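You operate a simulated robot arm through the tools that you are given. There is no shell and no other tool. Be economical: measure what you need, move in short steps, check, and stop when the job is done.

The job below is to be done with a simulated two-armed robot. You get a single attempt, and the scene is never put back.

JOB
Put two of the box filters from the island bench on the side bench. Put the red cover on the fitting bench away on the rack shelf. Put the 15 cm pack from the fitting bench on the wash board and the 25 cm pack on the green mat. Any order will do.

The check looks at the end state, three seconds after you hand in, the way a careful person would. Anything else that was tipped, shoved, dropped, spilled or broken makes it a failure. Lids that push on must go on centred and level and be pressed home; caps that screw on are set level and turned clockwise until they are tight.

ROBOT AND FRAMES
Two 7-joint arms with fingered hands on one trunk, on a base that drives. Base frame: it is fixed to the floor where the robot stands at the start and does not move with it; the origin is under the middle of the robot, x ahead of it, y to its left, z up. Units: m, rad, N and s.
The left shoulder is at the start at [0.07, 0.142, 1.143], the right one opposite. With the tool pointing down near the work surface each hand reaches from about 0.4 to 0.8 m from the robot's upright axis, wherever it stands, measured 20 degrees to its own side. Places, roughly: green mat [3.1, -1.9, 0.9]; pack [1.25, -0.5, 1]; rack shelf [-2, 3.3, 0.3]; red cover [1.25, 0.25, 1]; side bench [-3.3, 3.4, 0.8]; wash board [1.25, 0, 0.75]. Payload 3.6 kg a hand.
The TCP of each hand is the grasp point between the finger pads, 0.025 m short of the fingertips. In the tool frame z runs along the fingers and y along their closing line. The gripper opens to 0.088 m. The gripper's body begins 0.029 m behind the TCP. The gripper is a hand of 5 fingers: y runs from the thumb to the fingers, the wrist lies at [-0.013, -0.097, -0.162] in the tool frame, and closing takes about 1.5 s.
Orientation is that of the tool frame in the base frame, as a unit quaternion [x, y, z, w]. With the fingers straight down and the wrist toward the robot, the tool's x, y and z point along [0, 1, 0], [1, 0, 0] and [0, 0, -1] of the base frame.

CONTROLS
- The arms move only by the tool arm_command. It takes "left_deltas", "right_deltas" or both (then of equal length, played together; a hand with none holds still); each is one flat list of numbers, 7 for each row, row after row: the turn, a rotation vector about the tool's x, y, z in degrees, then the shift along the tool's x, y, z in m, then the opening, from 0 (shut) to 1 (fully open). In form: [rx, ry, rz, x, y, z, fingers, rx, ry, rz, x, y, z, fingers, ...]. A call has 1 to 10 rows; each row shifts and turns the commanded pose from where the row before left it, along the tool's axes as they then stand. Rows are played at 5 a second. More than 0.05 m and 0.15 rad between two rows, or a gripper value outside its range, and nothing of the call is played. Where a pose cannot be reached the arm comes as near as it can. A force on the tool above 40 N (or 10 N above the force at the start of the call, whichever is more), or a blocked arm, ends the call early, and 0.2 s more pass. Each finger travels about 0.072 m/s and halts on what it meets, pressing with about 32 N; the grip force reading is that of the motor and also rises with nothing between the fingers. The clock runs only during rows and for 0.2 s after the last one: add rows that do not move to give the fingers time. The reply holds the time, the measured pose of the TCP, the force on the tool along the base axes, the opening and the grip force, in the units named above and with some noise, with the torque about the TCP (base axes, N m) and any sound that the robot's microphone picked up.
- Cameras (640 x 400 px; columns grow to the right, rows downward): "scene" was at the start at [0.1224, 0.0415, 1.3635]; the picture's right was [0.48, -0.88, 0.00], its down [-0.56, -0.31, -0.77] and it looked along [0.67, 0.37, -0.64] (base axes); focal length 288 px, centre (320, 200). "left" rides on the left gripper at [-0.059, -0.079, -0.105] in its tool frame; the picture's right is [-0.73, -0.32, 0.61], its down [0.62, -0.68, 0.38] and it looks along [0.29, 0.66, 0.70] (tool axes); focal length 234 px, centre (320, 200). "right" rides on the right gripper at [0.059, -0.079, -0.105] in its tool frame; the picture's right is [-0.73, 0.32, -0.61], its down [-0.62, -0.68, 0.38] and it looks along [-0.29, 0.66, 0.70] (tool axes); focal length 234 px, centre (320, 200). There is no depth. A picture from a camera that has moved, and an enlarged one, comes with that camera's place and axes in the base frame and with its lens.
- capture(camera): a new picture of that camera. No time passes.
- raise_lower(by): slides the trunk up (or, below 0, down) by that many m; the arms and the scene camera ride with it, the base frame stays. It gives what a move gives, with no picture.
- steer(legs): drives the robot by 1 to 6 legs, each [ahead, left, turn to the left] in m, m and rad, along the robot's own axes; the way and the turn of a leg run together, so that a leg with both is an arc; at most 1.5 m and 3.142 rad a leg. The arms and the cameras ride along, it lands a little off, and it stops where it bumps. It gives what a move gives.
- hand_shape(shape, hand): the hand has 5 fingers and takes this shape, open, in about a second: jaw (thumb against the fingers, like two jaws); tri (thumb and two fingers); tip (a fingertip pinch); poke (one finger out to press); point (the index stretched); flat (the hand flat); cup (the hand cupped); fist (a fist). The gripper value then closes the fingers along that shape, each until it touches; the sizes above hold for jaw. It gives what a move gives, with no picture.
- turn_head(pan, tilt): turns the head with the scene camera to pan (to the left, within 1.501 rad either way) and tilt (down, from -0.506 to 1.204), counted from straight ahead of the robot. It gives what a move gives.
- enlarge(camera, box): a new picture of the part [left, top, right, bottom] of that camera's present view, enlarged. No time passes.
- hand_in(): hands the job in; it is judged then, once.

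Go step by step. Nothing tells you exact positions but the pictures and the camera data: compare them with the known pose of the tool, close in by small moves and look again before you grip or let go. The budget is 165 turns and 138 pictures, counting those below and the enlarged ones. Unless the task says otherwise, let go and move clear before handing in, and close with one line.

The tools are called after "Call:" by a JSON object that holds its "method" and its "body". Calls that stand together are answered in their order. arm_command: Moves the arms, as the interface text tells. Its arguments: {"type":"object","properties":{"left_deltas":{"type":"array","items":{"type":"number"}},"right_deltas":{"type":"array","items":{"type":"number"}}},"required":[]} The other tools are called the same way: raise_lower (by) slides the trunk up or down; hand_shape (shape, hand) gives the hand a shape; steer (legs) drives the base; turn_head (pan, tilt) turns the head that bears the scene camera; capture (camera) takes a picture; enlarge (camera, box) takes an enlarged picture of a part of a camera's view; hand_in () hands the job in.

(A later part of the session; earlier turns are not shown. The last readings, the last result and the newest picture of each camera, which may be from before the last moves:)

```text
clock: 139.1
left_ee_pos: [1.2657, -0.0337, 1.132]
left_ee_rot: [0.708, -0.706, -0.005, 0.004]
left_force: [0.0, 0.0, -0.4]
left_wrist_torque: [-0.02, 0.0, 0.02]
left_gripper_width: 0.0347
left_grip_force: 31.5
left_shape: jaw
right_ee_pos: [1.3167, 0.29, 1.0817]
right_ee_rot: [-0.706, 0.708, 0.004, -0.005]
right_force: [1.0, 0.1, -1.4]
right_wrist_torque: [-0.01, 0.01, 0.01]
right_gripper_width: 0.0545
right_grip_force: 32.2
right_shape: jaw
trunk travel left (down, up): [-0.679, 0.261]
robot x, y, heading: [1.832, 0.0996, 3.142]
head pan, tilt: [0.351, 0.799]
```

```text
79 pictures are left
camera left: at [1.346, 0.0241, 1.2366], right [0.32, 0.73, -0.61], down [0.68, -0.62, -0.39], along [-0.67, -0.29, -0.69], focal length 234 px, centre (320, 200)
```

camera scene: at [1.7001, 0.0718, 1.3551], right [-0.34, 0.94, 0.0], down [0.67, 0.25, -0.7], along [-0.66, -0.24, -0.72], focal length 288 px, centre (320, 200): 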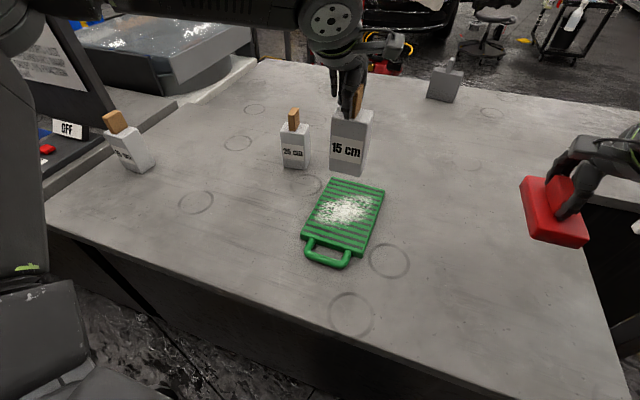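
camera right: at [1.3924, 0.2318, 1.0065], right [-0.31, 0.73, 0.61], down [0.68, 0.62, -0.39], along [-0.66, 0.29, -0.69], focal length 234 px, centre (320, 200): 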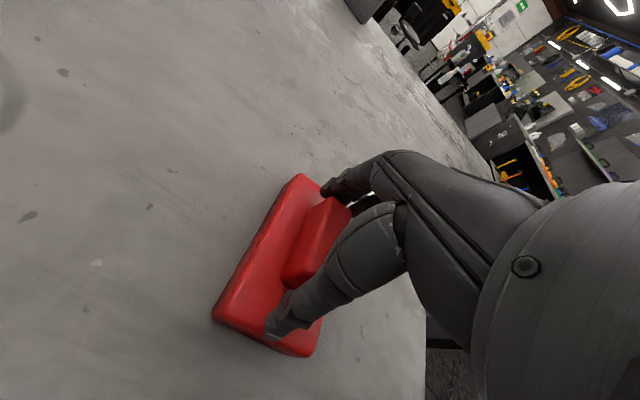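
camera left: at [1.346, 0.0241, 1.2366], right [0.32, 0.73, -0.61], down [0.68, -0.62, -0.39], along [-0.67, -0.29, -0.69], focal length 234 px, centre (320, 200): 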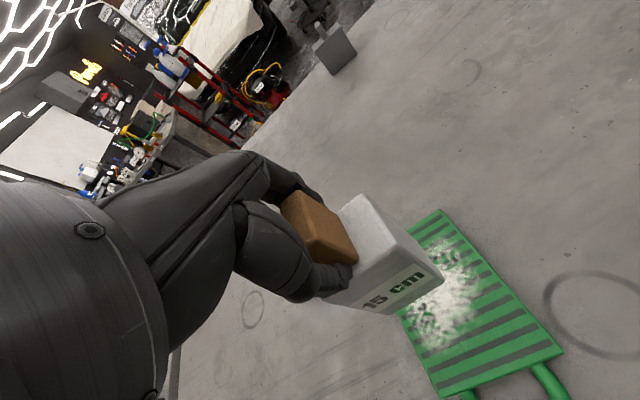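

It hangs right over the board's middle. I lower until contact.

Call:
{"method": "arm_command", "body": {"left_deltas": [0, 0, 0, 0, 0, 0.04, 0, 0, 0, 0, 0, 0, 0.03, 0, 0, 0, 0, 0, 0, 0.02, 0, 0, 0, 0, 0, 0, 0.01, 0, 0, 0, 0, 0, 0, 0.008, 0, 0, 0, 0, 0, 0, 0.008, 0, 0, 0, 0, 0, 0, 0.006, 0, 0, 0, 0, 0, 0, 0.006, 0, 0, 0, 0, 0, 0, 0.006, 0]}}

Call:
{"method": "capture", "body": {"camera": "scene"}}

```text
clock: 141.1
left_ee_pos: [1.2616, -0.0309, 1.0075]
left_ee_rot: [-0.707, 0.708, 0.013, -0.009]
left_force: [6.5, -0.6, 25.9]
left_wrist_torque: [0.06, -0.28, 0.01]
left_gripper_width: 0.0358
left_grip_force: 31.4
left_shape: jaw
right_ee_pos: [1.319, 0.2911, 1.0833]
right_ee_rot: [-0.706, 0.708, 0.004, -0.006]
right_force: [-0.4, -0.9, -0.4]
right_wrist_torque: [0.03, 0.03, 0.01]
right_gripper_width: 0.0542
right_grip_force: 32.3
right_shape: jaw
trunk travel left (down, up): [-0.679, 0.261]
robot x, y, heading: [1.8266, 0.101, 3.144]
head pan, tilt: [0.351, 0.799]
stopped in row 9 (left hand): the force on the tool passed its limit (the readings are from after the stop); the commanded pose is now the measured one
```

```text
78 pictures are left
camera scene: at [1.7031, 0.0721, 1.3556], right [-0.34, 0.94, 0.0], down [0.67, 0.25, -0.7], along [-0.66, -0.24, -0.72], focal length 288 px, centre (320, 200)
```

scene: 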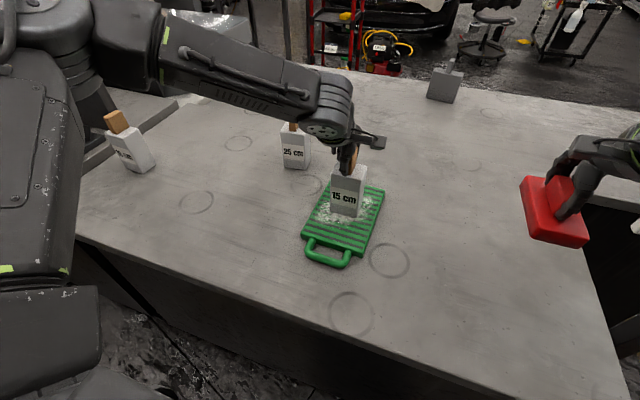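

It stands on the board. I ease off, open, check, then lift.

Call:
{"method": "arm_command", "body": {"left_deltas": [0, 0, 0, 0, 0, -0.002, 0, 0, 0, 0, 0, 0, 0, 0, 0, 0, 0, 0, 0, 0, 1, 0, 0, 0, 0, 0, 0, 1, 0, 0, 0, 0, 0, 0, 1, 0, 0, 0, 0, 0, 0, 1]}}

Call:
{"method": "enlarge", "body": {"camera": "scene", "box": [250, 110, 450, 285]}}

```text
clock: 142.5
left_ee_pos: [1.2607, -0.0308, 1.0052]
left_ee_rot: [-0.706, 0.708, 0.01, -0.006]
left_force: [0.2, 0.6, 0.7]
left_wrist_torque: [0.0, -0.01, 0.0]
left_gripper_width: 0.0877
left_grip_force: 0.2
left_shape: jaw
right_ee_pos: [1.3157, 0.2907, 1.0813]
right_ee_rot: [-0.705, 0.709, 0.003, -0.006]
right_force: [-0.4, -0.1, -0.1]
right_wrist_torque: [0.02, -0.01, -0.02]
right_gripper_width: 0.0541
right_grip_force: 32.3
right_shape: jaw
trunk travel left (down, up): [-0.679, 0.261]
robot x, y, heading: [1.8303, 0.102, 3.142]
head pan, tilt: [0.351, 0.799]
```

```text
2.29 times, centred on (350, 198) of scene
camera zoom: at [1.6996, 0.0721, 1.355], right [-0.34, 0.94, 0.0], down [0.67, 0.25, -0.7], along [-0.65, -0.24, -0.72], focal length 658 px, centre (251, 206)
```

zoom: 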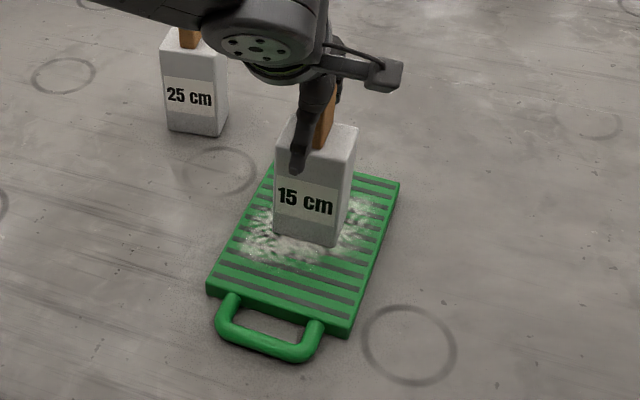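

Upright on the board. I lift clear and move over the 25 cm pack.

Call:
{"method": "arm_command", "body": {"left_deltas": [0, 0, 0, 0, 0, -0.03, 1, 0, 0, 0, 0, 0, -0.04, 1, 0, 0, 0, 0, 0, -0.04, 1, 0, 0, 0, 0, 0, -0.02, 1, 0, 0, 0, 0.035, 0.027, 0, 1, 0, 0, 0, 0.035, 0.027, 0, 1, 0, 0, 0, 0.035, 0.027, 0, 1, 0, 0, 0, 0.035, 0.027, 0, 1, 0, 0, 0, 0.035, 0.027, 0, 1, 0, 0, 0, 0, 0, 0, 1]}}

Call:
{"method": "capture", "body": {"camera": "left"}}

Call:
{"method": "capture", "body": {"camera": "scene"}}

```text
clock: 144.7
left_ee_pos: [1.1302, -0.2055, 1.1395]
left_ee_rot: [-0.707, 0.707, 0.01, -0.007]
left_force: [-0.1, 0.8, 0.4]
left_wrist_torque: [-0.01, 0.02, -0.01]
left_gripper_width: 0.0876
left_grip_force: 0.0
left_shape: jaw
right_ee_pos: [1.3166, 0.2902, 1.081]
right_ee_rot: [-0.707, 0.708, 0.003, -0.005]
right_force: [0.2, -0.1, -1.0]
right_wrist_torque: [0.03, 0.01, -0.01]
right_gripper_width: 0.0543
right_grip_force: 31.8
right_shape: jaw
trunk travel left (down, up): [-0.679, 0.261]
robot x, y, heading: [1.8254, 0.1006, 3.134]
head pan, tilt: [0.351, 0.799]
```

```text
76 pictures are left
camera left: at [1.2119, -0.1485, 1.2433], right [0.31, 0.73, -0.61], down [0.67, -0.62, -0.4], along [-0.67, -0.29, -0.68], focal length 234 px, centre (320, 200)
```

left: 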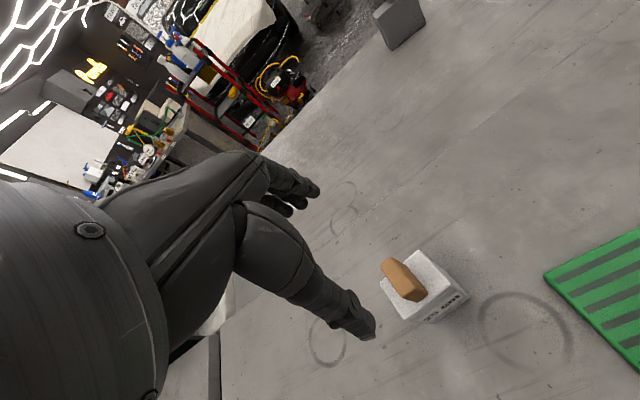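

```text
75 pictures are left
camera scene: at [1.7003, 0.0723, 1.3551], right [-0.34, 0.94, 0.0], down [0.67, 0.25, -0.7], along [-0.66, -0.24, -0.72], focal length 288 px, centre (320, 200)
```

scene: 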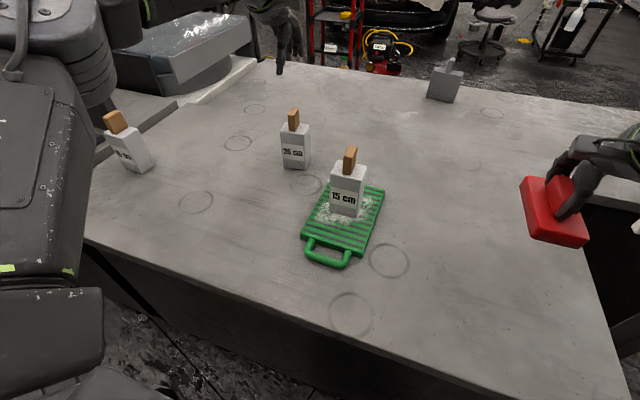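

The 15 cm pack stands well. The left hand is right over the 25 cm handle; I descend and grip.

Call:
{"method": "arm_command", "body": {"left_deltas": [0, 0, 0, 0.003, 0.001, 0.04, 1, 0, 0, 0, 0, 0, 0.04, 1, 0, 0, 0, 0, 0, 0.04, 1, 0, 0, 0, 0, 0, 0.03, 1, 0, 0, 0, 0, 0, 0, 1]}}

Call:
{"method": "capture", "body": {"camera": "left"}}

Call:
{"method": "capture", "body": {"camera": "scene"}}

```text
clock: 145.9
left_ee_pos: [1.1252, -0.2071, 0.9895]
left_ee_rot: [-0.706, 0.708, 0.01, -0.007]
left_force: [-0.3, -0.7, -0.3]
left_wrist_torque: [-0.01, -0.02, 0.09]
left_gripper_width: 0.0876
left_grip_force: 0.1
left_shape: jaw
right_ee_pos: [1.316, 0.2912, 1.082]
right_ee_rot: [-0.706, 0.708, 0.003, -0.005]
right_force: [-0.5, 0.5, -0.8]
right_wrist_torque: [-0.05, 0.0, -0.04]
right_gripper_width: 0.0542
right_grip_force: 32.1
right_shape: jaw
trunk travel left (down, up): [-0.679, 0.261]
robot x, y, heading: [1.8299, 0.097, 3.142]
head pan, tilt: [0.351, 0.799]
```

```text
74 pictures are left
camera left: at [1.2075, -0.1507, 1.0927], right [0.31, 0.73, -0.61], down [0.67, -0.62, -0.4], along [-0.67, -0.29, -0.68], focal length 234 px, centre (320, 200)
```

left: 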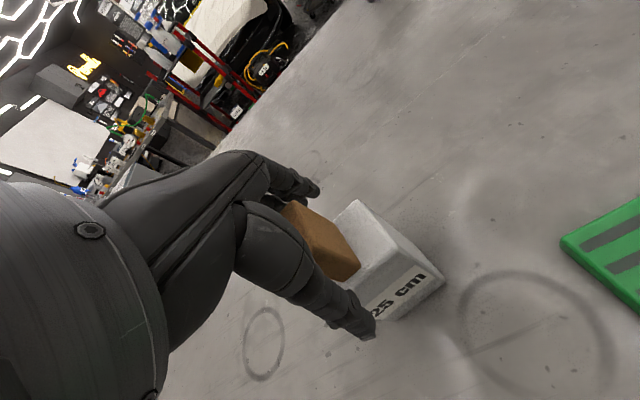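

```text
73 pictures are left
camera scene: at [1.7001, 0.072, 1.3551], right [-0.34, 0.94, 0.0], down [0.67, 0.25, -0.7], along [-0.66, -0.24, -0.72], focal length 288 px, centre (320, 200)
```

scene: 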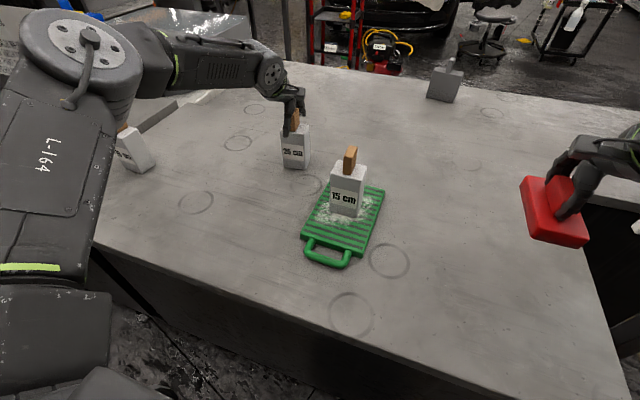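

Well centred. I close and lift.

Call:
{"method": "arm_command", "body": {"left_deltas": [0, 0, 0, 0, 0, 0, 0, 0, 0, 0, 0, 0, 0, 0, 0, 0, 0, 0, 0, 0, 0, 0, 0, 0, 0, 0, 0, 0, 0, 0, 0, 0, 0, 0, 0, 0, 0, 0, 0, 0, 0, 0, 0, 0, 0, 0, 0, 0, 0]}}

Call:
{"method": "arm_command", "body": {"left_deltas": [0, 0, 0, 0, 0, -0.02, 0, 0, 0, 0, 0, 0, -0.04, 0, 0, 0, 0, 0, 0, -0.04, 0, 0, 0, 0, 0, 0, -0.04, 0, 0, 0, 0, 0, 0, -0.04, 0], "right_deltas": [0, 0, 0, 0, 0, -0.02, 0, 0, 0, 0, 0, 0, -0.02, 0, 0, 0, 0, 0, 0, -0.02, 0, 0, 0, 0, 0, 0, -0.02, 0, 0, 0, 0, 0, 0, 0, 0]}}

Call:
{"method": "capture", "body": {"camera": "scene"}}

```text
clock: 147.5
left_ee_pos: [1.125, -0.2066, 0.9905]
left_ee_rot: [-0.706, 0.708, 0.011, -0.008]
left_force: [-0.3, -0.5, 3.3]
left_wrist_torque: [-0.04, 0.11, 0.06]
left_gripper_width: 0.0351
left_grip_force: 32.0
left_shape: jaw
right_ee_pos: [1.316, 0.2918, 1.0804]
right_ee_rot: [-0.706, 0.708, 0.003, -0.005]
right_force: [-0.4, -1.2, -0.3]
right_wrist_torque: [0.02, -0.03, -0.01]
right_gripper_width: 0.0541
right_grip_force: 32.2
right_shape: jaw
trunk travel left (down, up): [-0.679, 0.261]
robot x, y, heading: [1.8279, 0.0982, 3.142]
head pan, tilt: [0.351, 0.799]
```

```text
clock: 148.7
left_ee_pos: [1.1271, -0.21, 1.1689]
left_ee_rot: [0.708, -0.707, -0.009, 0.007]
left_force: [-0.4, -0.5, -1.0]
left_wrist_torque: [-0.01, 0.0, -0.01]
left_gripper_width: 0.0339
left_grip_force: 32.3
left_shape: jaw
right_ee_pos: [1.3159, 0.2912, 1.1616]
right_ee_rot: [-0.706, 0.708, 0.003, -0.005]
right_force: [0.4, -0.4, -0.5]
right_wrist_torque: [-0.01, -0.03, -0.02]
right_gripper_width: 0.0543
right_grip_force: 32.2
right_shape: jaw
trunk travel left (down, up): [-0.679, 0.261]
robot x, y, heading: [1.824, 0.1016, 3.141]
head pan, tilt: [0.351, 0.799]
```

```text
72 pictures are left
camera scene: at [1.6989, 0.0723, 1.355], right [-0.34, 0.94, 0.0], down [0.67, 0.25, -0.7], along [-0.65, -0.24, -0.72], focal length 288 px, centre (320, 200)
```

scene: 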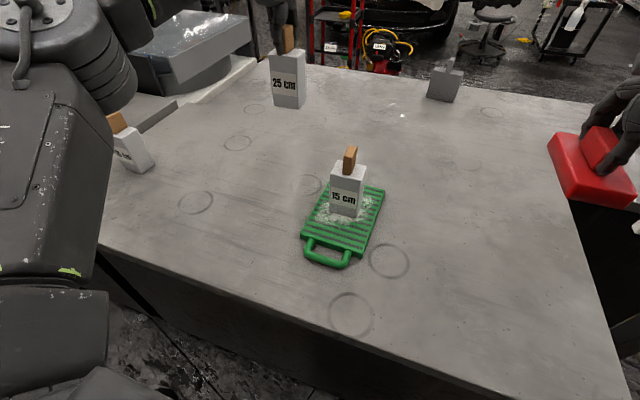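

Both payloads are held. I raise the trunk, draw the left hand back, back off the bench and look for the green mat.

Call:
{"method": "raise_lower", "body": {"by": 0.25}}

Call:
{"method": "arm_command", "body": {"left_deltas": [0, 0, 0, 0, -0.04, 0, 0, 0, 0, 0, 0, -0.04, 0, 0, 0, 0, 0, 0, -0.04, 0, 0, 0, 0, 0, 0, -0.04, 0, 0, 0, 0, 0, 0, -0.04, 0, 0, 0, 0, 0, 0, -0.04, 0, 0]}}

Call:
{"method": "steer", "body": {"legs": [[-0.22, 0, 0]]}}

Call:
{"method": "turn_head", "body": {"pan": 1.5, "tilt": 0.4}}

Call:
{"method": "capture", "body": {"camera": "scene"}}

Call:
{"method": "capture", "body": {"camera": "left"}}

```text
clock: 151.3
left_ee_pos: [1.1277, -0.2097, 1.4193]
left_ee_rot: [-0.707, 0.707, 0.009, -0.008]
left_force: [0.3, 0.0, -1.6]
left_wrist_torque: [0.0, 0.02, 0.01]
left_gripper_width: 0.0341
left_grip_force: 31.5
left_shape: jaw
right_ee_pos: [1.3162, 0.2902, 1.4114]
right_ee_rot: [-0.706, 0.708, 0.002, -0.005]
right_force: [-0.1, 0.0, -1.1]
right_wrist_torque: [0.01, 0.01, 0.02]
right_gripper_width: 0.0542
right_grip_force: 32.3
right_shape: jaw
trunk travel left (down, up): [-0.929, 0.011]
robot x, y, heading: [1.8276, 0.0962, 3.138]
head pan, tilt: [0.351, 0.799]
```

```text
clock: 152.7
left_ee_pos: [1.369, -0.2088, 1.4144]
left_ee_rot: [-0.707, 0.707, 0.011, -0.007]
left_force: [-0.9, 0.0, -1.6]
left_wrist_torque: [0.03, 0.02, -0.01]
left_gripper_width: 0.0337
left_grip_force: 31.6
left_shape: jaw
right_ee_pos: [1.3185, 0.2905, 1.4117]
right_ee_rot: [-0.706, 0.708, 0.003, -0.006]
right_force: [0.1, 0.2, -0.8]
right_wrist_torque: [-0.03, 0.02, -0.03]
right_gripper_width: 0.054
right_grip_force: 32.1
right_shape: jaw
trunk travel left (down, up): [-0.929, 0.011]
robot x, y, heading: [1.8251, 0.0966, 3.138]
head pan, tilt: [0.351, 0.799]
```

```text
clock: 154.4
left_ee_pos: [1.5867, -0.2101, 1.4116]
left_ee_rot: [-0.707, 0.707, 0.008, -0.007]
left_force: [-0.2, 0.5, -2.2]
left_wrist_torque: [0.01, 0.0, 0.02]
left_gripper_width: 0.0336
left_grip_force: 31.6
left_shape: jaw
right_ee_pos: [1.5332, 0.288, 1.409]
right_ee_rot: [-0.707, 0.708, 0.002, -0.004]
right_force: [-0.3, 0.3, -1.8]
right_wrist_torque: [0.0, -0.02, -0.02]
right_gripper_width: 0.0543
right_grip_force: 31.9
right_shape: jaw
trunk travel left (down, up): [-0.929, 0.011]
robot x, y, heading: [2.0512, 0.0982, -3.147]
head pan, tilt: [0.351, 0.799]
```

```text
clock: 155.8
left_ee_pos: [1.59, -0.2111, 1.4143]
left_ee_rot: [-0.707, 0.707, 0.009, -0.006]
left_force: [-0.5, -0.2, -1.5]
left_wrist_torque: [0.02, -0.02, -0.02]
left_gripper_width: 0.0339
left_grip_force: 31.7
left_shape: jaw
right_ee_pos: [1.5396, 0.2901, 1.4117]
right_ee_rot: [-0.706, 0.708, 0.003, -0.005]
right_force: [0.6, -0.8, 0.7]
right_wrist_torque: [-0.01, 0.0, 0.0]
right_gripper_width: 0.0541
right_grip_force: 32.7
right_shape: jaw
trunk travel left (down, up): [-0.929, 0.011]
robot x, y, heading: [2.0534, 0.0967, -3.138]
head pan, tilt: [1.499, 0.4]
```

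```text
71 pictures are left
camera scene: at [1.9918, 0.0069, 1.6401], right [-1.0, 0.07, 0.0], down [0.03, 0.39, -0.92], along [-0.07, -0.92, -0.39], focal length 288 px, centre (320, 200)
```

scene: 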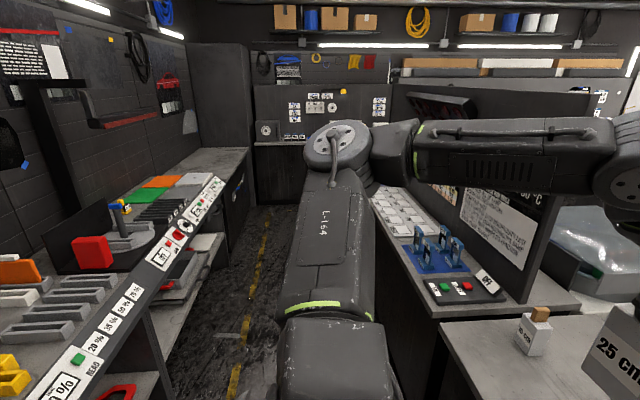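

```text
70 pictures are left
camera left: at [1.6721, -0.1532, 1.517], right [0.31, 0.73, -0.61], down [0.67, -0.62, -0.4], along [-0.67, -0.29, -0.68], focal length 234 px, centre (320, 200)
```

left: 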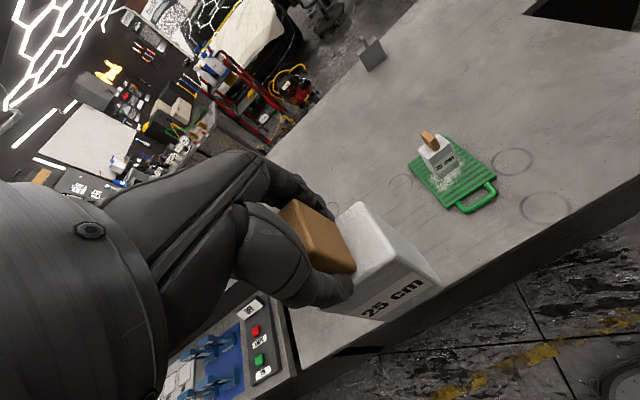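

The green mat lies on the wall bench at about (3.07, -1.88), further down the aisle. I zoom on it, then turn to face down the aisle.

Call:
{"method": "enlarge", "body": {"camera": "scene", "box": [80, 140, 280, 265]}}

Call:
{"method": "steer", "body": {"legs": [[0, 0, 1.571]]}}

Call:
{"method": "turn_head", "body": {"pan": 0.2, "tilt": 0.6}}

Call:
{"method": "capture", "body": {"camera": "scene"}}

```text
3.20 times, centred on (180, 202) of scene
camera zoom: at [1.9918, 0.0069, 1.6401], right [-1.0, 0.07, 0.0], down [0.03, 0.39, -0.92], along [-0.07, -0.92, -0.39], focal length 922 px, centre (768, 192)
```

zoom: 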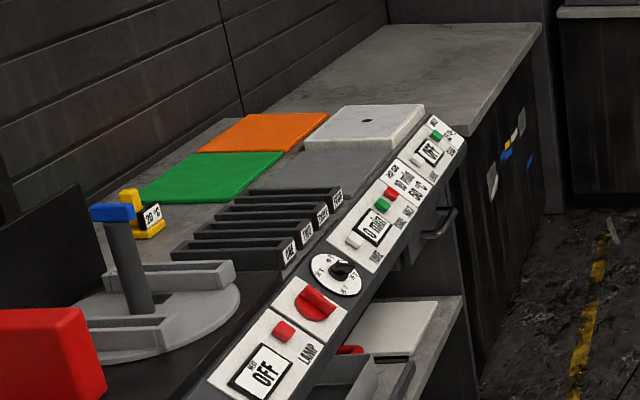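

```text
clock: 160.1
left_ee_pos: [2.3785, -0.3507, 1.4139]
left_ee_rot: [1.0, 0.019, -0.001, 0.012]
left_force: [-0.9, -0.1, -1.1]
left_wrist_torque: [-0.01, -0.02, 0.0]
left_gripper_width: 0.0336
left_grip_force: 31.8
left_shape: jaw
right_ee_pos: [1.8798, -0.4208, 1.4113]
right_ee_rot: [1.0, 0.018, 0.002, 0.005]
right_force: [-0.4, -0.6, 0.1]
right_wrist_torque: [0.0, 0.0, 0.02]
right_gripper_width: 0.0539
right_grip_force: 32.0
right_shape: jaw
trunk travel left (down, up): [-0.929, 0.011]
robot x, y, heading: [2.0528, 0.0995, -1.529]
head pan, tilt: [1.499, 0.4]
```

```text
clock: 161.6
left_ee_pos: [2.3794, -0.3507, 1.4139]
left_ee_rot: [1.0, 0.02, -0.001, 0.013]
left_force: [0.1, -0.9, -1.2]
left_wrist_torque: [0.01, -0.01, -0.02]
left_gripper_width: 0.0337
left_grip_force: 32.3
left_shape: jaw
right_ee_pos: [1.8808, -0.4207, 1.4113]
right_ee_rot: [1.0, 0.018, 0.002, 0.005]
right_force: [-0.3, 0.4, -0.3]
right_wrist_torque: [0.03, -0.02, -0.03]
right_gripper_width: 0.0537
right_grip_force: 31.6
right_shape: jaw
trunk travel left (down, up): [-0.929, 0.011]
robot x, y, heading: [2.0553, 0.1, -1.528]
head pan, tilt: [0.201, 0.6]
```

```text
68 pictures are left
camera scene: at [2.0729, -0.037, 1.6219], right [-0.97, -0.24, 0.0], down [-0.13, 0.55, -0.82], along [0.2, -0.8, -0.57], focal length 288 px, centre (320, 200)
```

scene: 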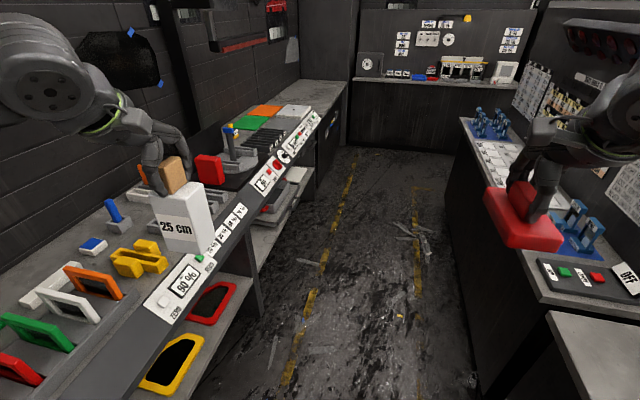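

The aisle is clear and about 1 m wide. I drive down toward the mat.

Call:
{"method": "steer", "body": {"legs": [[0, 0, -0.042], [1.5, 0, 0], [0.7, 0, 0]]}}

Call:
{"method": "turn_head", "body": {"pan": 1.0, "tilt": 0.7}}

Call:
{"method": "capture", "body": {"camera": "scene"}}

```text
clock: 172.7
left_ee_pos: [2.3917, -2.5399, 1.4142]
left_ee_rot: [1.0, 0.007, -0.001, 0.012]
left_force: [1.2, -0.8, -1.3]
left_wrist_torque: [-0.01, 0.02, 0.0]
left_gripper_width: 0.0333
left_grip_force: 32.0
left_shape: jaw
right_ee_pos: [1.8926, -2.5979, 1.4123]
right_ee_rot: [1.0, 0.007, 0.002, 0.006]
right_force: [0.0, 0.0, -0.2]
right_wrist_torque: [0.02, -0.01, -0.01]
right_gripper_width: 0.0538
right_grip_force: 31.7
right_shape: jaw
trunk travel left (down, up): [-0.929, 0.011]
robot x, y, heading: [2.0737, -2.0879, -1.556]
head pan, tilt: [0.201, 0.6]
```

```text
clock: 173.9
left_ee_pos: [2.3909, -2.5407, 1.4135]
left_ee_rot: [1.0, 0.007, -0.001, 0.012]
left_force: [0.0, 0.0, -1.3]
left_wrist_torque: [0.0, -0.01, -0.02]
left_gripper_width: 0.0336
left_grip_force: 31.4
left_shape: jaw
right_ee_pos: [1.8916, -2.5986, 1.4124]
right_ee_rot: [1.0, 0.007, 0.002, 0.006]
right_force: [0.6, 0.0, -0.6]
right_wrist_torque: [-0.02, -0.02, 0.0]
right_gripper_width: 0.0537
right_grip_force: 31.9
right_shape: jaw
trunk travel left (down, up): [-0.929, 0.011]
robot x, y, heading: [2.077, -2.0844, -1.554]
head pan, tilt: [1.0, 0.7]
```

```text
67 pictures are left
camera scene: at [2.147, -2.1784, 1.6133], right [-0.53, -0.85, 0.0], down [-0.55, 0.34, -0.76], along [0.65, -0.4, -0.64], focal length 288 px, centre (320, 200)
```

scene: 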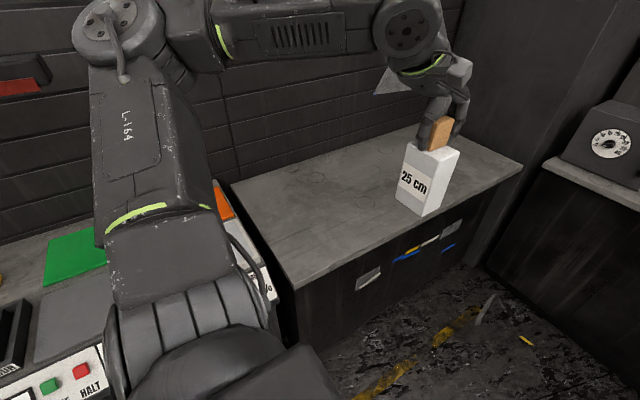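

I turn to face the wall bench and the mat.

Call:
{"method": "steer", "body": {"legs": [[0, 0, 1.554]]}}

Call:
{"method": "turn_head", "body": {"pan": 0.15, "tilt": 0.8}}

Call:
{"method": "capture", "body": {"camera": "scene"}}

Call:
{"method": "capture", "body": {"camera": "left"}}

```text
clock: 178.1
left_ee_pos: [2.5372, -1.7754, 1.4132]
left_ee_rot: [0.706, 0.708, 0.007, 0.01]
left_force: [0.1, 0.0, -1.5]
left_wrist_torque: [0.02, 0.0, 0.0]
left_gripper_width: 0.033
left_grip_force: 31.8
left_shape: jaw
right_ee_pos: [2.5896, -2.2746, 1.4116]
right_ee_rot: [0.708, 0.706, 0.005, 0.002]
right_force: [-0.1, -0.1, -1.0]
right_wrist_torque: [-0.01, -0.02, 0.0]
right_gripper_width: 0.0535
right_grip_force: 31.4
right_shape: jaw
trunk travel left (down, up): [-0.929, 0.011]
robot x, y, heading: [2.0762, -2.0826, 0.003]
head pan, tilt: [1.0, 0.7]
```

```text
clock: 179.2
left_ee_pos: [2.5386, -1.7748, 1.4145]
left_ee_rot: [0.707, 0.707, 0.008, 0.01]
left_force: [-0.4, 0.2, -1.7]
left_wrist_torque: [-0.02, -0.02, 0.02]
left_gripper_width: 0.0335
left_grip_force: 32.1
left_shape: jaw
right_ee_pos: [2.59, -2.275, 1.4121]
right_ee_rot: [0.707, 0.707, 0.005, 0.002]
right_force: [-0.8, 0.1, -1.1]
right_wrist_torque: [0.02, 0.0, 0.0]
right_gripper_width: 0.0536
right_grip_force: 32.0
right_shape: jaw
trunk travel left (down, up): [-0.929, 0.011]
robot x, y, heading: [2.0765, -2.0813, 0.002]
head pan, tilt: [0.15, 0.799]
```

```text
66 pictures are left
camera scene: at [2.2044, -2.0706, 1.605], right [0.15, -0.99, 0.0], down [-0.71, -0.11, -0.7], along [0.69, 0.11, -0.72], focal length 288 px, centre (320, 200)
```

scene: 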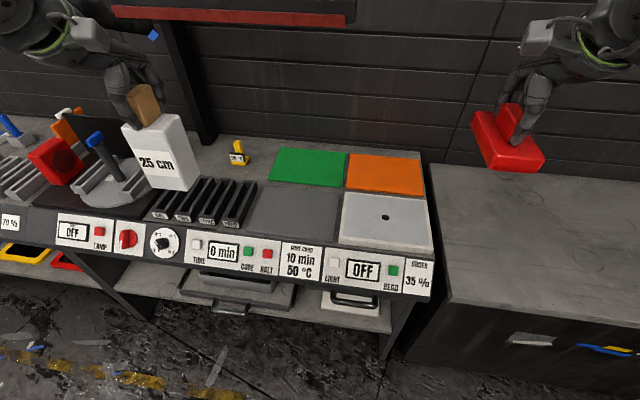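

```text
65 pictures are left
camera left: at [2.4566, -1.8342, 1.5172], right [-0.31, -0.73, -0.61], down [-0.67, 0.62, -0.4], along [0.67, 0.29, -0.68], focal length 234 px, centre (320, 200)
```

left: 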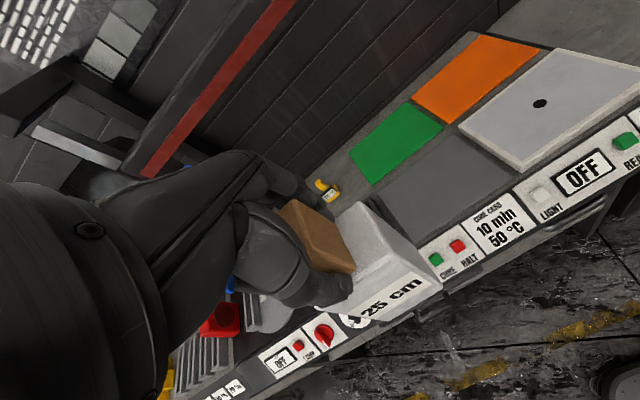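

A lamp bar seems to hang above the mats at z≈1.43; I must come in under it. I look up to check it.

Call:
{"method": "turn_head", "body": {"pan": 0.2, "tilt": 0.15}}

Call:
{"method": "capture", "body": {"camera": "scene"}}

Call:
{"method": "raise_lower", "body": {"by": -0.25}}

Call:
{"method": "capture", "body": {"camera": "scene"}}

```text
clock: 180.3
left_ee_pos: [2.5378, -1.7752, 1.4135]
left_ee_rot: [0.707, 0.707, 0.008, 0.01]
left_force: [-0.4, 0.6, -1.7]
left_wrist_torque: [-0.01, 0.01, -0.02]
left_gripper_width: 0.0332
left_grip_force: 31.7
left_shape: jaw
right_ee_pos: [2.59, -2.2738, 1.4103]
right_ee_rot: [0.707, 0.707, 0.005, 0.003]
right_force: [0.6, -0.5, 0.4]
right_wrist_torque: [-0.01, -0.01, 0.01]
right_gripper_width: 0.0535
right_grip_force: 32.0
right_shape: jaw
trunk travel left (down, up): [-0.929, 0.011]
robot x, y, heading: [2.0733, -2.0856, -0.004]
head pan, tilt: [0.201, 0.15]
```

```text
64 pictures are left
camera scene: at [2.2155, -2.0642, 1.6633], right [0.2, -0.98, 0.0], down [-0.15, -0.03, -0.99], along [0.97, 0.2, -0.15], focal length 288 px, centre (320, 200)
```

scene: 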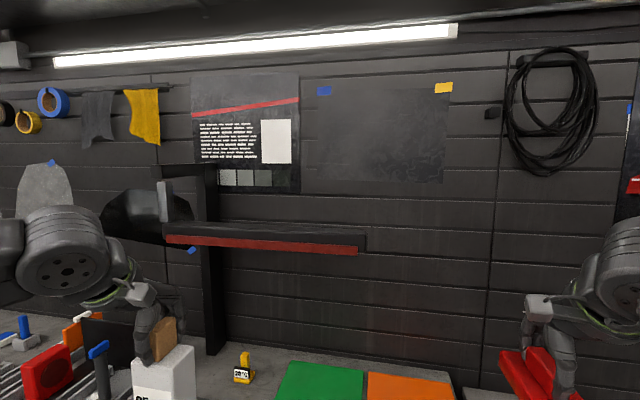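

```text
clock: 182.8
left_ee_pos: [2.5376, -1.7738, 1.1645]
left_ee_rot: [0.706, 0.708, 0.006, 0.01]
left_force: [-0.2, 1.0, -1.7]
left_wrist_torque: [0.03, 0.0, 0.04]
left_gripper_width: 0.0331
left_grip_force: 31.7
left_shape: jaw
right_ee_pos: [2.589, -2.2751, 1.1602]
right_ee_rot: [0.708, 0.707, 0.005, 0.003]
right_force: [0.6, 0.9, -1.6]
right_wrist_torque: [-0.03, -0.01, -0.04]
right_gripper_width: 0.0535
right_grip_force: 32.2
right_shape: jaw
trunk travel left (down, up): [-0.679, 0.261]
robot x, y, heading: [2.0753, -2.0806, 0.006]
head pan, tilt: [0.201, 0.15]
```

```text
63 pictures are left
camera scene: at [2.2154, -2.0642, 1.4134], right [0.2, -0.98, 0.0], down [-0.15, -0.03, -0.99], along [0.97, 0.2, -0.15], focal length 288 px, centre (320, 200)
```

scene: 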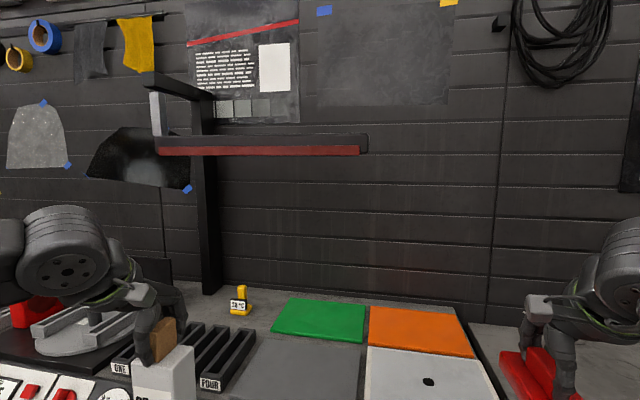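

The lamp's underside is at z≈1.43, x≈2.89, y -2.0 to -1.5; with the trunk down the hand passes well under it. I move in and extend the left hand.

Call:
{"method": "steer", "body": {"legs": [[0.22, 0, 0]]}}

Call:
{"method": "arm_command", "body": {"left_deltas": [0, 0, 0, -0.018, 0.039, 0, 0, 0, 0, 0, -0.018, 0.039, 0, 0, 0, 0, 0, -0.018, 0.039, 0, 0, 0, 0, 0, -0.018, 0.039, 0, 0]}}

Call:
{"method": "turn_head", "body": {"pan": 0.2, "tilt": 0.5}}

Call:
{"method": "capture", "body": {"camera": "scene"}}

Call:
{"method": "capture", "body": {"camera": "left"}}

```text
clock: 184.5
left_ee_pos: [2.7533, -1.7757, 1.1628]
left_ee_rot: [0.707, 0.707, 0.008, 0.01]
left_force: [0.0, -0.3, -1.4]
left_wrist_torque: [0.0, 0.07, 0.0]
left_gripper_width: 0.0331
left_grip_force: 31.7
left_shape: jaw
right_ee_pos: [2.8048, -2.2756, 1.1629]
right_ee_rot: [0.708, 0.706, 0.006, 0.002]
right_force: [0.5, 0.4, -0.8]
right_wrist_torque: [0.02, -0.01, -0.03]
right_gripper_width: 0.0534
right_grip_force: 31.6
right_shape: jaw
trunk travel left (down, up): [-0.679, 0.261]
robot x, y, heading: [2.2929, -2.0832, -0.003]
head pan, tilt: [0.201, 0.15]
```

```text
clock: 185.5
left_ee_pos: [2.9132, -1.8483, 1.1674]
left_ee_rot: [0.707, 0.707, 0.007, 0.008]
left_force: [-0.1, 0.5, -1.3]
left_wrist_torque: [-0.01, -0.01, 0.03]
left_gripper_width: 0.0331
left_grip_force: 32.7
left_shape: jaw
right_ee_pos: [2.8072, -2.2759, 1.1604]
right_ee_rot: [0.708, 0.707, 0.005, 0.001]
right_force: [-0.3, 0.2, -0.7]
right_wrist_torque: [-0.04, 0.0, 0.0]
right_gripper_width: 0.0536
right_grip_force: 32.1
right_shape: jaw
trunk travel left (down, up): [-0.679, 0.261]
robot x, y, heading: [2.2911, -2.0856, -0.001]
head pan, tilt: [0.201, 0.15]
```

```text
clock: 186.3
left_ee_pos: [2.9109, -1.846, 1.1682]
left_ee_rot: [0.707, 0.707, 0.007, 0.01]
left_force: [-0.3, -0.1, -1.6]
left_wrist_torque: [0.01, 0.0, 0.0]
left_gripper_width: 0.0332
left_grip_force: 32.0
left_shape: jaw
right_ee_pos: [2.8049, -2.2743, 1.1612]
right_ee_rot: [0.708, 0.706, 0.006, 0.003]
right_force: [-0.1, 0.2, -0.6]
right_wrist_torque: [-0.01, -0.01, -0.02]
right_gripper_width: 0.0534
right_grip_force: 32.5
right_shape: jaw
trunk travel left (down, up): [-0.679, 0.261]
robot x, y, heading: [2.2965, -2.0831, -0.003]
head pan, tilt: [0.201, 0.499]
```

```text
62 pictures are left
camera scene: at [2.4298, -2.0643, 1.3811], right [0.2, -0.98, 0.0], down [-0.47, -0.1, -0.88], along [0.86, 0.18, -0.48], focal length 288 px, centre (320, 200)
```

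scene: 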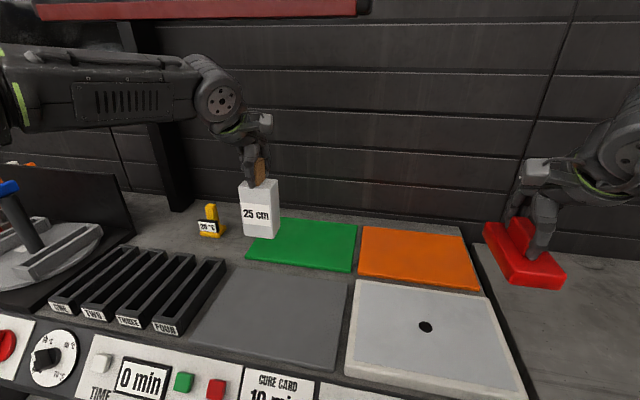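

```text
61 pictures are left
camera left: at [2.8293, -1.9056, 1.2714], right [-0.31, -0.73, -0.61], down [-0.67, 0.62, -0.4], along [0.67, 0.29, -0.68], focal length 234 px, centre (320, 200)
```

left: 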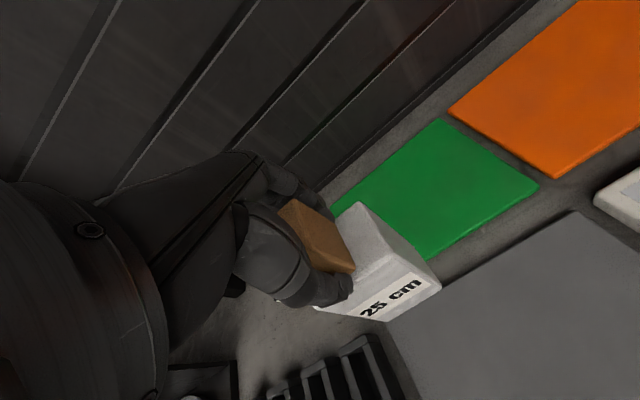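

Mat spans about x 2.97–3.17, y -2.03 to -1.76. I move the pack over it.

Call:
{"method": "arm_command", "body": {"left_deltas": [0, 0, 0, -0.012, 0.033, 0, 0, 0, 0, 0, -0.012, 0.033, 0, 0, 0, 0, 0, -0.012, 0.033, 0, 0, 0, 0, 0, -0.012, 0.033, 0, 0, 0, 0, 0, 0, 0, 0.03, 0, 0, 0, 0, 0, 0, 0.03, 0, 0, 0, 0, 0, 0, 0, 0]}}

Call:
{"method": "capture", "body": {"camera": "scene"}}

Call:
{"method": "capture", "body": {"camera": "left"}}

```text
clock: 187.9
left_ee_pos: [2.9741, -1.8647, 1.0931]
left_ee_rot: [0.707, 0.707, 0.007, 0.009]
left_force: [-0.7, 0.2, -2.0]
left_wrist_torque: [0.03, -0.03, 0.02]
left_gripper_width: 0.0332
left_grip_force: 31.6
left_shape: jaw
left hand out of reach, approached as far as the arm can: row 2, 3, 4
right_ee_pos: [2.8064, -2.2746, 1.1616]
right_ee_rot: [0.707, 0.707, 0.005, 0.003]
right_force: [-0.2, -0.3, -0.6]
right_wrist_torque: [0.01, 0.03, 0.0]
right_gripper_width: 0.0533
right_grip_force: 32.1
right_shape: jaw
trunk travel left (down, up): [-0.679, 0.261]
robot x, y, heading: [2.2941, -2.0845, 0.001]
head pan, tilt: [0.201, 0.499]
```

```text
60 pictures are left
camera scene: at [2.4305, -2.0648, 1.3809], right [0.2, -0.98, 0.0], down [-0.47, -0.1, -0.88], along [0.86, 0.18, -0.48], focal length 288 px, centre (320, 200)
```

scene: 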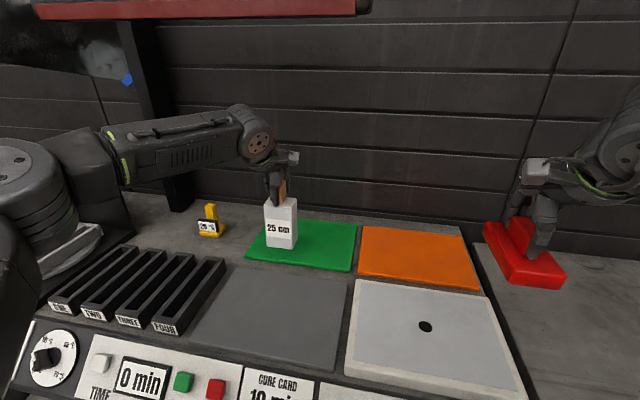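

```text
59 pictures are left
camera left: at [2.8935, -1.9245, 1.1964], right [-0.31, -0.73, -0.61], down [-0.67, 0.62, -0.4], along [0.67, 0.29, -0.68], focal length 234 px, centre (320, 200)
```

left: 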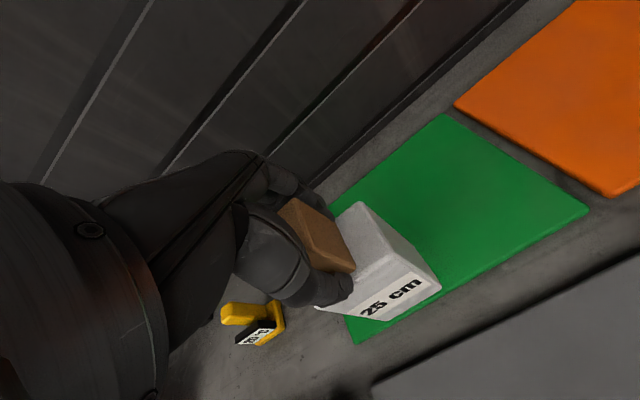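

The arm is at its reach limit with the wrist high; raising the shoulder a bit will help and lifts the elbow off the bench things. I raise 0.1 and lower the hand while reaching on.

Call:
{"method": "raise_lower", "body": {"by": 0.1}}

Call:
{"method": "arm_command", "body": {"left_deltas": [0, 0, 0, 0, 0, 0.03, 0, 0, 0, 0, 0, 0, 0.03, 0, 0, 0, 0, 0, 0, 0.03, 0, 0, 0, 0, -0.007, 0.018, 0, 0, 0, 0, 0, -0.007, 0.018, 0, 0, 0, 0, 0, -0.007, 0.018, 0, 0, 0, 0, 0, -0.007, 0.018, 0, 0, 0, 0, 0, 0, 0, 0, 0]}}

Call:
{"method": "capture", "body": {"camera": "scene"}}

```text
clock: 189.3
left_ee_pos: [2.9739, -1.8647, 1.1925]
left_ee_rot: [0.707, 0.707, 0.007, 0.009]
left_force: [-0.1, 0.1, -2.2]
left_wrist_torque: [0.0, 0.01, -0.01]
left_gripper_width: 0.0332
left_grip_force: 32.1
left_shape: jaw
right_ee_pos: [2.8057, -2.2748, 1.2603]
right_ee_rot: [0.708, 0.706, 0.005, 0.002]
right_force: [0.7, 1.3, -1.5]
right_wrist_torque: [-0.01, -0.02, 0.0]
right_gripper_width: 0.0534
right_grip_force: 31.7
right_shape: jaw
trunk travel left (down, up): [-0.779, 0.161]
robot x, y, heading: [2.2939, -2.0866, 0.003]
head pan, tilt: [0.201, 0.499]
```

```text
clock: 191.1
left_ee_pos: [2.9771, -1.8595, 1.1195]
left_ee_rot: [0.707, 0.707, 0.007, 0.01]
left_force: [0.9, 0.3, -2.0]
left_wrist_torque: [0.01, -0.02, 0.01]
left_gripper_width: 0.0327
left_grip_force: 31.9
left_shape: jaw
left hand out of reach, approached as far as the arm can: row 4, 5, 6, 7
right_ee_pos: [2.8064, -2.2752, 1.2616]
right_ee_rot: [0.708, 0.706, 0.005, 0.002]
right_force: [-0.4, -0.7, -0.5]
right_wrist_torque: [0.03, -0.02, 0.0]
right_gripper_width: 0.0534
right_grip_force: 31.9
right_shape: jaw
trunk travel left (down, up): [-0.779, 0.161]
robot x, y, heading: [2.2928, -2.0835, 0.002]
head pan, tilt: [0.201, 0.499]
```

```text
58 pictures are left
camera scene: at [2.4304, -2.0647, 1.481], right [0.2, -0.98, 0.0], down [-0.47, -0.1, -0.88], along [0.86, 0.18, -0.48], focal length 288 px, centre (320, 200)
```

scene: 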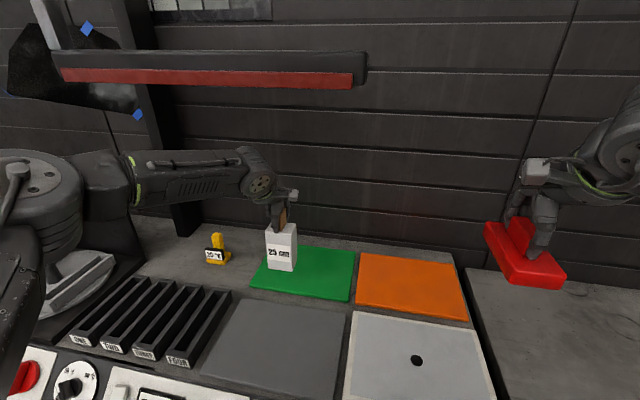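

The arm reaches less far this close to its centre line. I shift the robot 0.13 m to the right so that the mat lies more to the left arm's own side.

Call:
{"method": "steer", "body": {"legs": [[0.03, -0.13, 0]]}}

Call:
{"method": "arm_command", "body": {"left_deltas": [0, 0, 0, 0.03, 0, 0, 0, 0, 0, 0, 0.03, 0.0, 0, 0, 0, 0, 0, 0.02, 0.015, 0, 0, 0, 0, 0, 0.015, 0.015, 0, 0, 0, 0, 0, 0, 0.015, 0, 0, 0, 0, 0, 0, 0.0, 0, 0]}}

Call:
{"method": "capture", "body": {"camera": "scene"}}

```text
clock: 192.4
left_ee_pos: [3.0082, -1.9905, 1.1191]
left_ee_rot: [0.707, 0.707, 0.006, 0.01]
left_force: [0.0, -0.1, -1.4]
left_wrist_torque: [0.0, 0.02, -0.03]
left_gripper_width: 0.0329
left_grip_force: 32.1
left_shape: jaw
right_ee_pos: [2.8343, -2.4058, 1.2612]
right_ee_rot: [0.707, 0.707, 0.005, 0.004]
right_force: [-0.6, -0.1, -2.1]
right_wrist_torque: [0.01, 0.02, -0.02]
right_gripper_width: 0.0531
right_grip_force: 32.1
right_shape: jaw
trunk travel left (down, up): [-0.779, 0.161]
robot x, y, heading: [2.3256, -2.2149, -0.002]
head pan, tilt: [0.201, 0.499]
```

```text
clock: 193.8
left_ee_pos: [3.0342, -1.8967, 1.1234]
left_ee_rot: [0.708, 0.706, 0.008, 0.009]
left_force: [0.5, -0.1, -0.2]
left_wrist_torque: [-0.04, 0.01, -0.01]
left_gripper_width: 0.033
left_grip_force: 32.0
left_shape: jaw
left hand out of reach, approached as far as the arm can: row 5
right_ee_pos: [2.8357, -2.4081, 1.2611]
right_ee_rot: [0.708, 0.706, 0.005, 0.003]
right_force: [-0.7, -0.4, -0.9]
right_wrist_torque: [0.02, -0.01, -0.04]
right_gripper_width: 0.0537
right_grip_force: 32.4
right_shape: jaw
trunk travel left (down, up): [-0.779, 0.161]
robot x, y, heading: [2.3234, -2.2142, -0.002]
head pan, tilt: [0.201, 0.499]
```

```text
57 pictures are left
camera scene: at [2.4604, -2.1975, 1.4809], right [0.2, -0.98, 0.0], down [-0.47, -0.09, -0.88], along [0.86, 0.17, -0.48], focal length 288 px, centre (320, 200)
```

scene: 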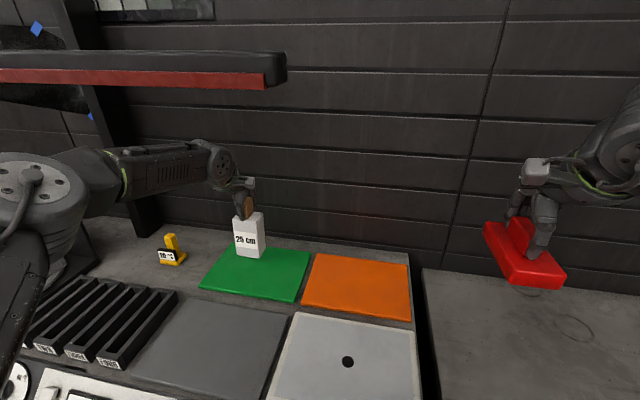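

Pack is over the mat near its centre. I lower to contact.

Call:
{"method": "arm_command", "body": {"left_deltas": [0, 0, 0, 0, 0, 0.02, 0, 0, 0, 0, 0, 0, 0.015, 0, 0, 0, 0, 0, 0, 0.01, 0, 0, 0, 0, 0, 0, 0.008, 0, 0, 0, 0, 0, 0, 0.008, 0, 0, 0, 0, 0, 0, 0.006, 0, 0, 0, 0, 0, 0, 0.006, 0, 0, 0, 0, 0, 0, 0.006, 0, 0, 0, 0, 0, 0, 0.006, 0, 0, 0, 0, 0, 0, 0.006, 0]}}

Call:
{"method": "capture", "body": {"camera": "scene"}}

Call:
{"method": "capture", "body": {"camera": "left"}}

```text
clock: 196.1
left_ee_pos: [3.014, -1.8919, 1.0506]
left_ee_rot: [0.707, 0.707, 0.014, 0.018]
left_force: [-2.1, 1.4, 19.4]
left_wrist_torque: [-0.01, 0.04, 0.07]
left_gripper_width: 0.033
left_grip_force: 32.0
left_shape: jaw
left hand out of reach, approached as far as the arm can: row 1, 2, 3, 5, 7, 9
right_ee_pos: [2.8329, -2.4076, 1.2612]
right_ee_rot: [0.708, 0.707, 0.005, 0.003]
right_force: [-0.2, 0.3, 0.4]
right_wrist_torque: [0.0, -0.01, 0.0]
right_gripper_width: 0.0531
right_grip_force: 31.8
right_shape: jaw
trunk travel left (down, up): [-0.779, 0.161]
robot x, y, heading: [2.3216, -2.2165, 0.001]
head pan, tilt: [0.201, 0.499]
stopped in row 10 (left hand): the force on the tool passed its limit (the readings are from after the stop); the commanded pose is now the measured one
```

```text
56 pictures are left
camera scene: at [2.4579, -2.1975, 1.4811], right [0.2, -0.98, 0.0], down [-0.47, -0.09, -0.88], along [0.86, 0.18, -0.48], focal length 288 px, centre (320, 200)
```

scene: 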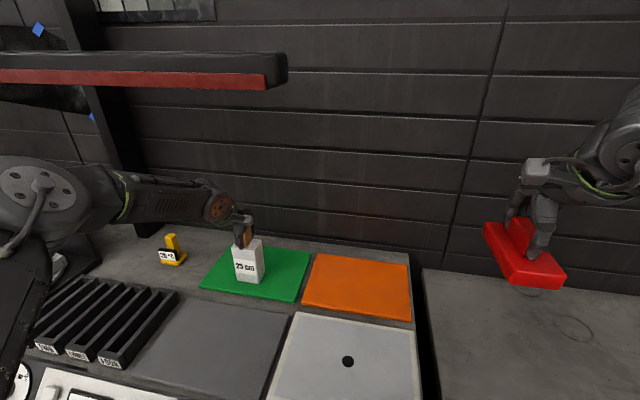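

```text
55 pictures are left
camera left: at [2.9299, -1.9517, 1.1535], right [-0.29, -0.73, -0.62], down [-0.66, 0.62, -0.42], along [0.69, 0.29, -0.67], focal length 234 px, centre (320, 200)
```

left: 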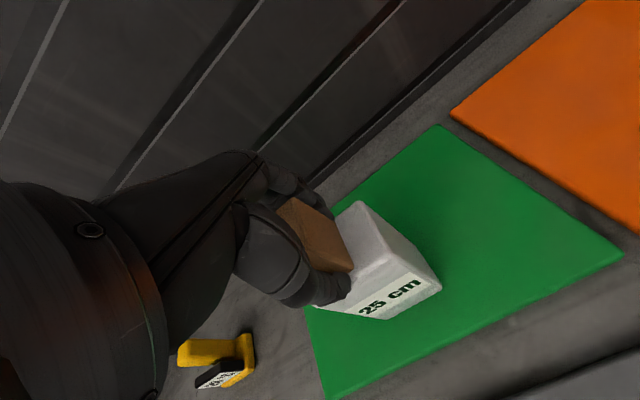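

It is on the mat. I open, check, and lift.

Call:
{"method": "arm_command", "body": {"left_deltas": [0, 0, 0, 0, 0, -0.001, 0, 0, 0, 0, 0, 0, 0, 0, 0, 0, 0, 0, 0, 0, 1, 0, 0, 0, 0, 0, 0, 1, 0, 0, 0, 0, 0, 0, 1, 0, 0, 0, 0, 0, 0, 1]}}

Call:
{"method": "enlarge", "body": {"camera": "scene", "box": [140, 170, 340, 310]}}

Call:
{"method": "capture", "body": {"camera": "left"}}

```text
clock: 197.5
left_ee_pos: [3.0114, -1.8924, 1.0499]
left_ee_rot: [0.706, 0.708, 0.011, 0.015]
left_force: [1.0, -1.0, -0.2]
left_wrist_torque: [-0.01, -0.04, 0.0]
left_gripper_width: 0.0876
left_grip_force: 0.0
left_shape: jaw
right_ee_pos: [2.8337, -2.4076, 1.2626]
right_ee_rot: [0.708, 0.706, 0.005, 0.003]
right_force: [-0.2, 0.0, -0.6]
right_wrist_torque: [0.02, 0.01, 0.01]
right_gripper_width: 0.0531
right_grip_force: 32.3
right_shape: jaw
trunk travel left (down, up): [-0.779, 0.161]
robot x, y, heading: [2.3231, -2.2128, -0.0]
head pan, tilt: [0.201, 0.499]
```

```text
2.86 times, centred on (240, 240) of scene
camera zoom: at [2.4588, -2.1974, 1.4811], right [0.2, -0.98, 0.0], down [-0.47, -0.09, -0.88], along [0.86, 0.17, -0.48], focal length 823 px, centre (549, 86)
```

zoom: 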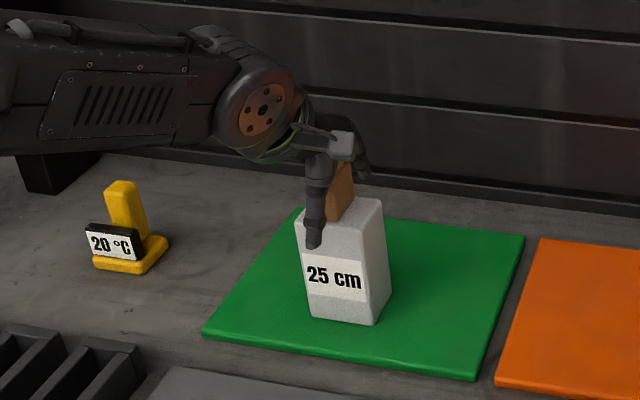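

```text
53 pictures are left
camera left: at [2.9299, -1.9518, 1.1519], right [-0.3, -0.73, -0.61], down [-0.67, 0.62, -0.41], along [0.68, 0.29, -0.67], focal length 234 px, centre (320, 200)
```

left: 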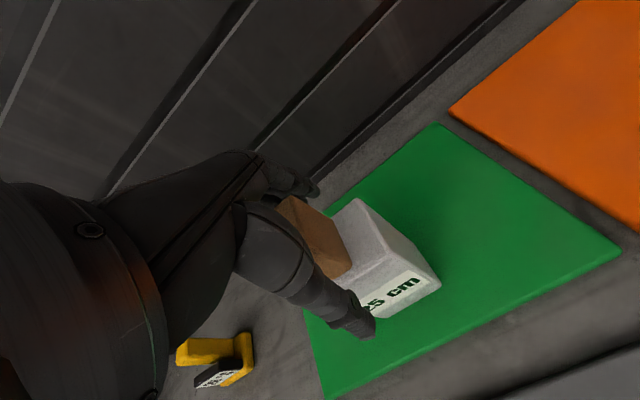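

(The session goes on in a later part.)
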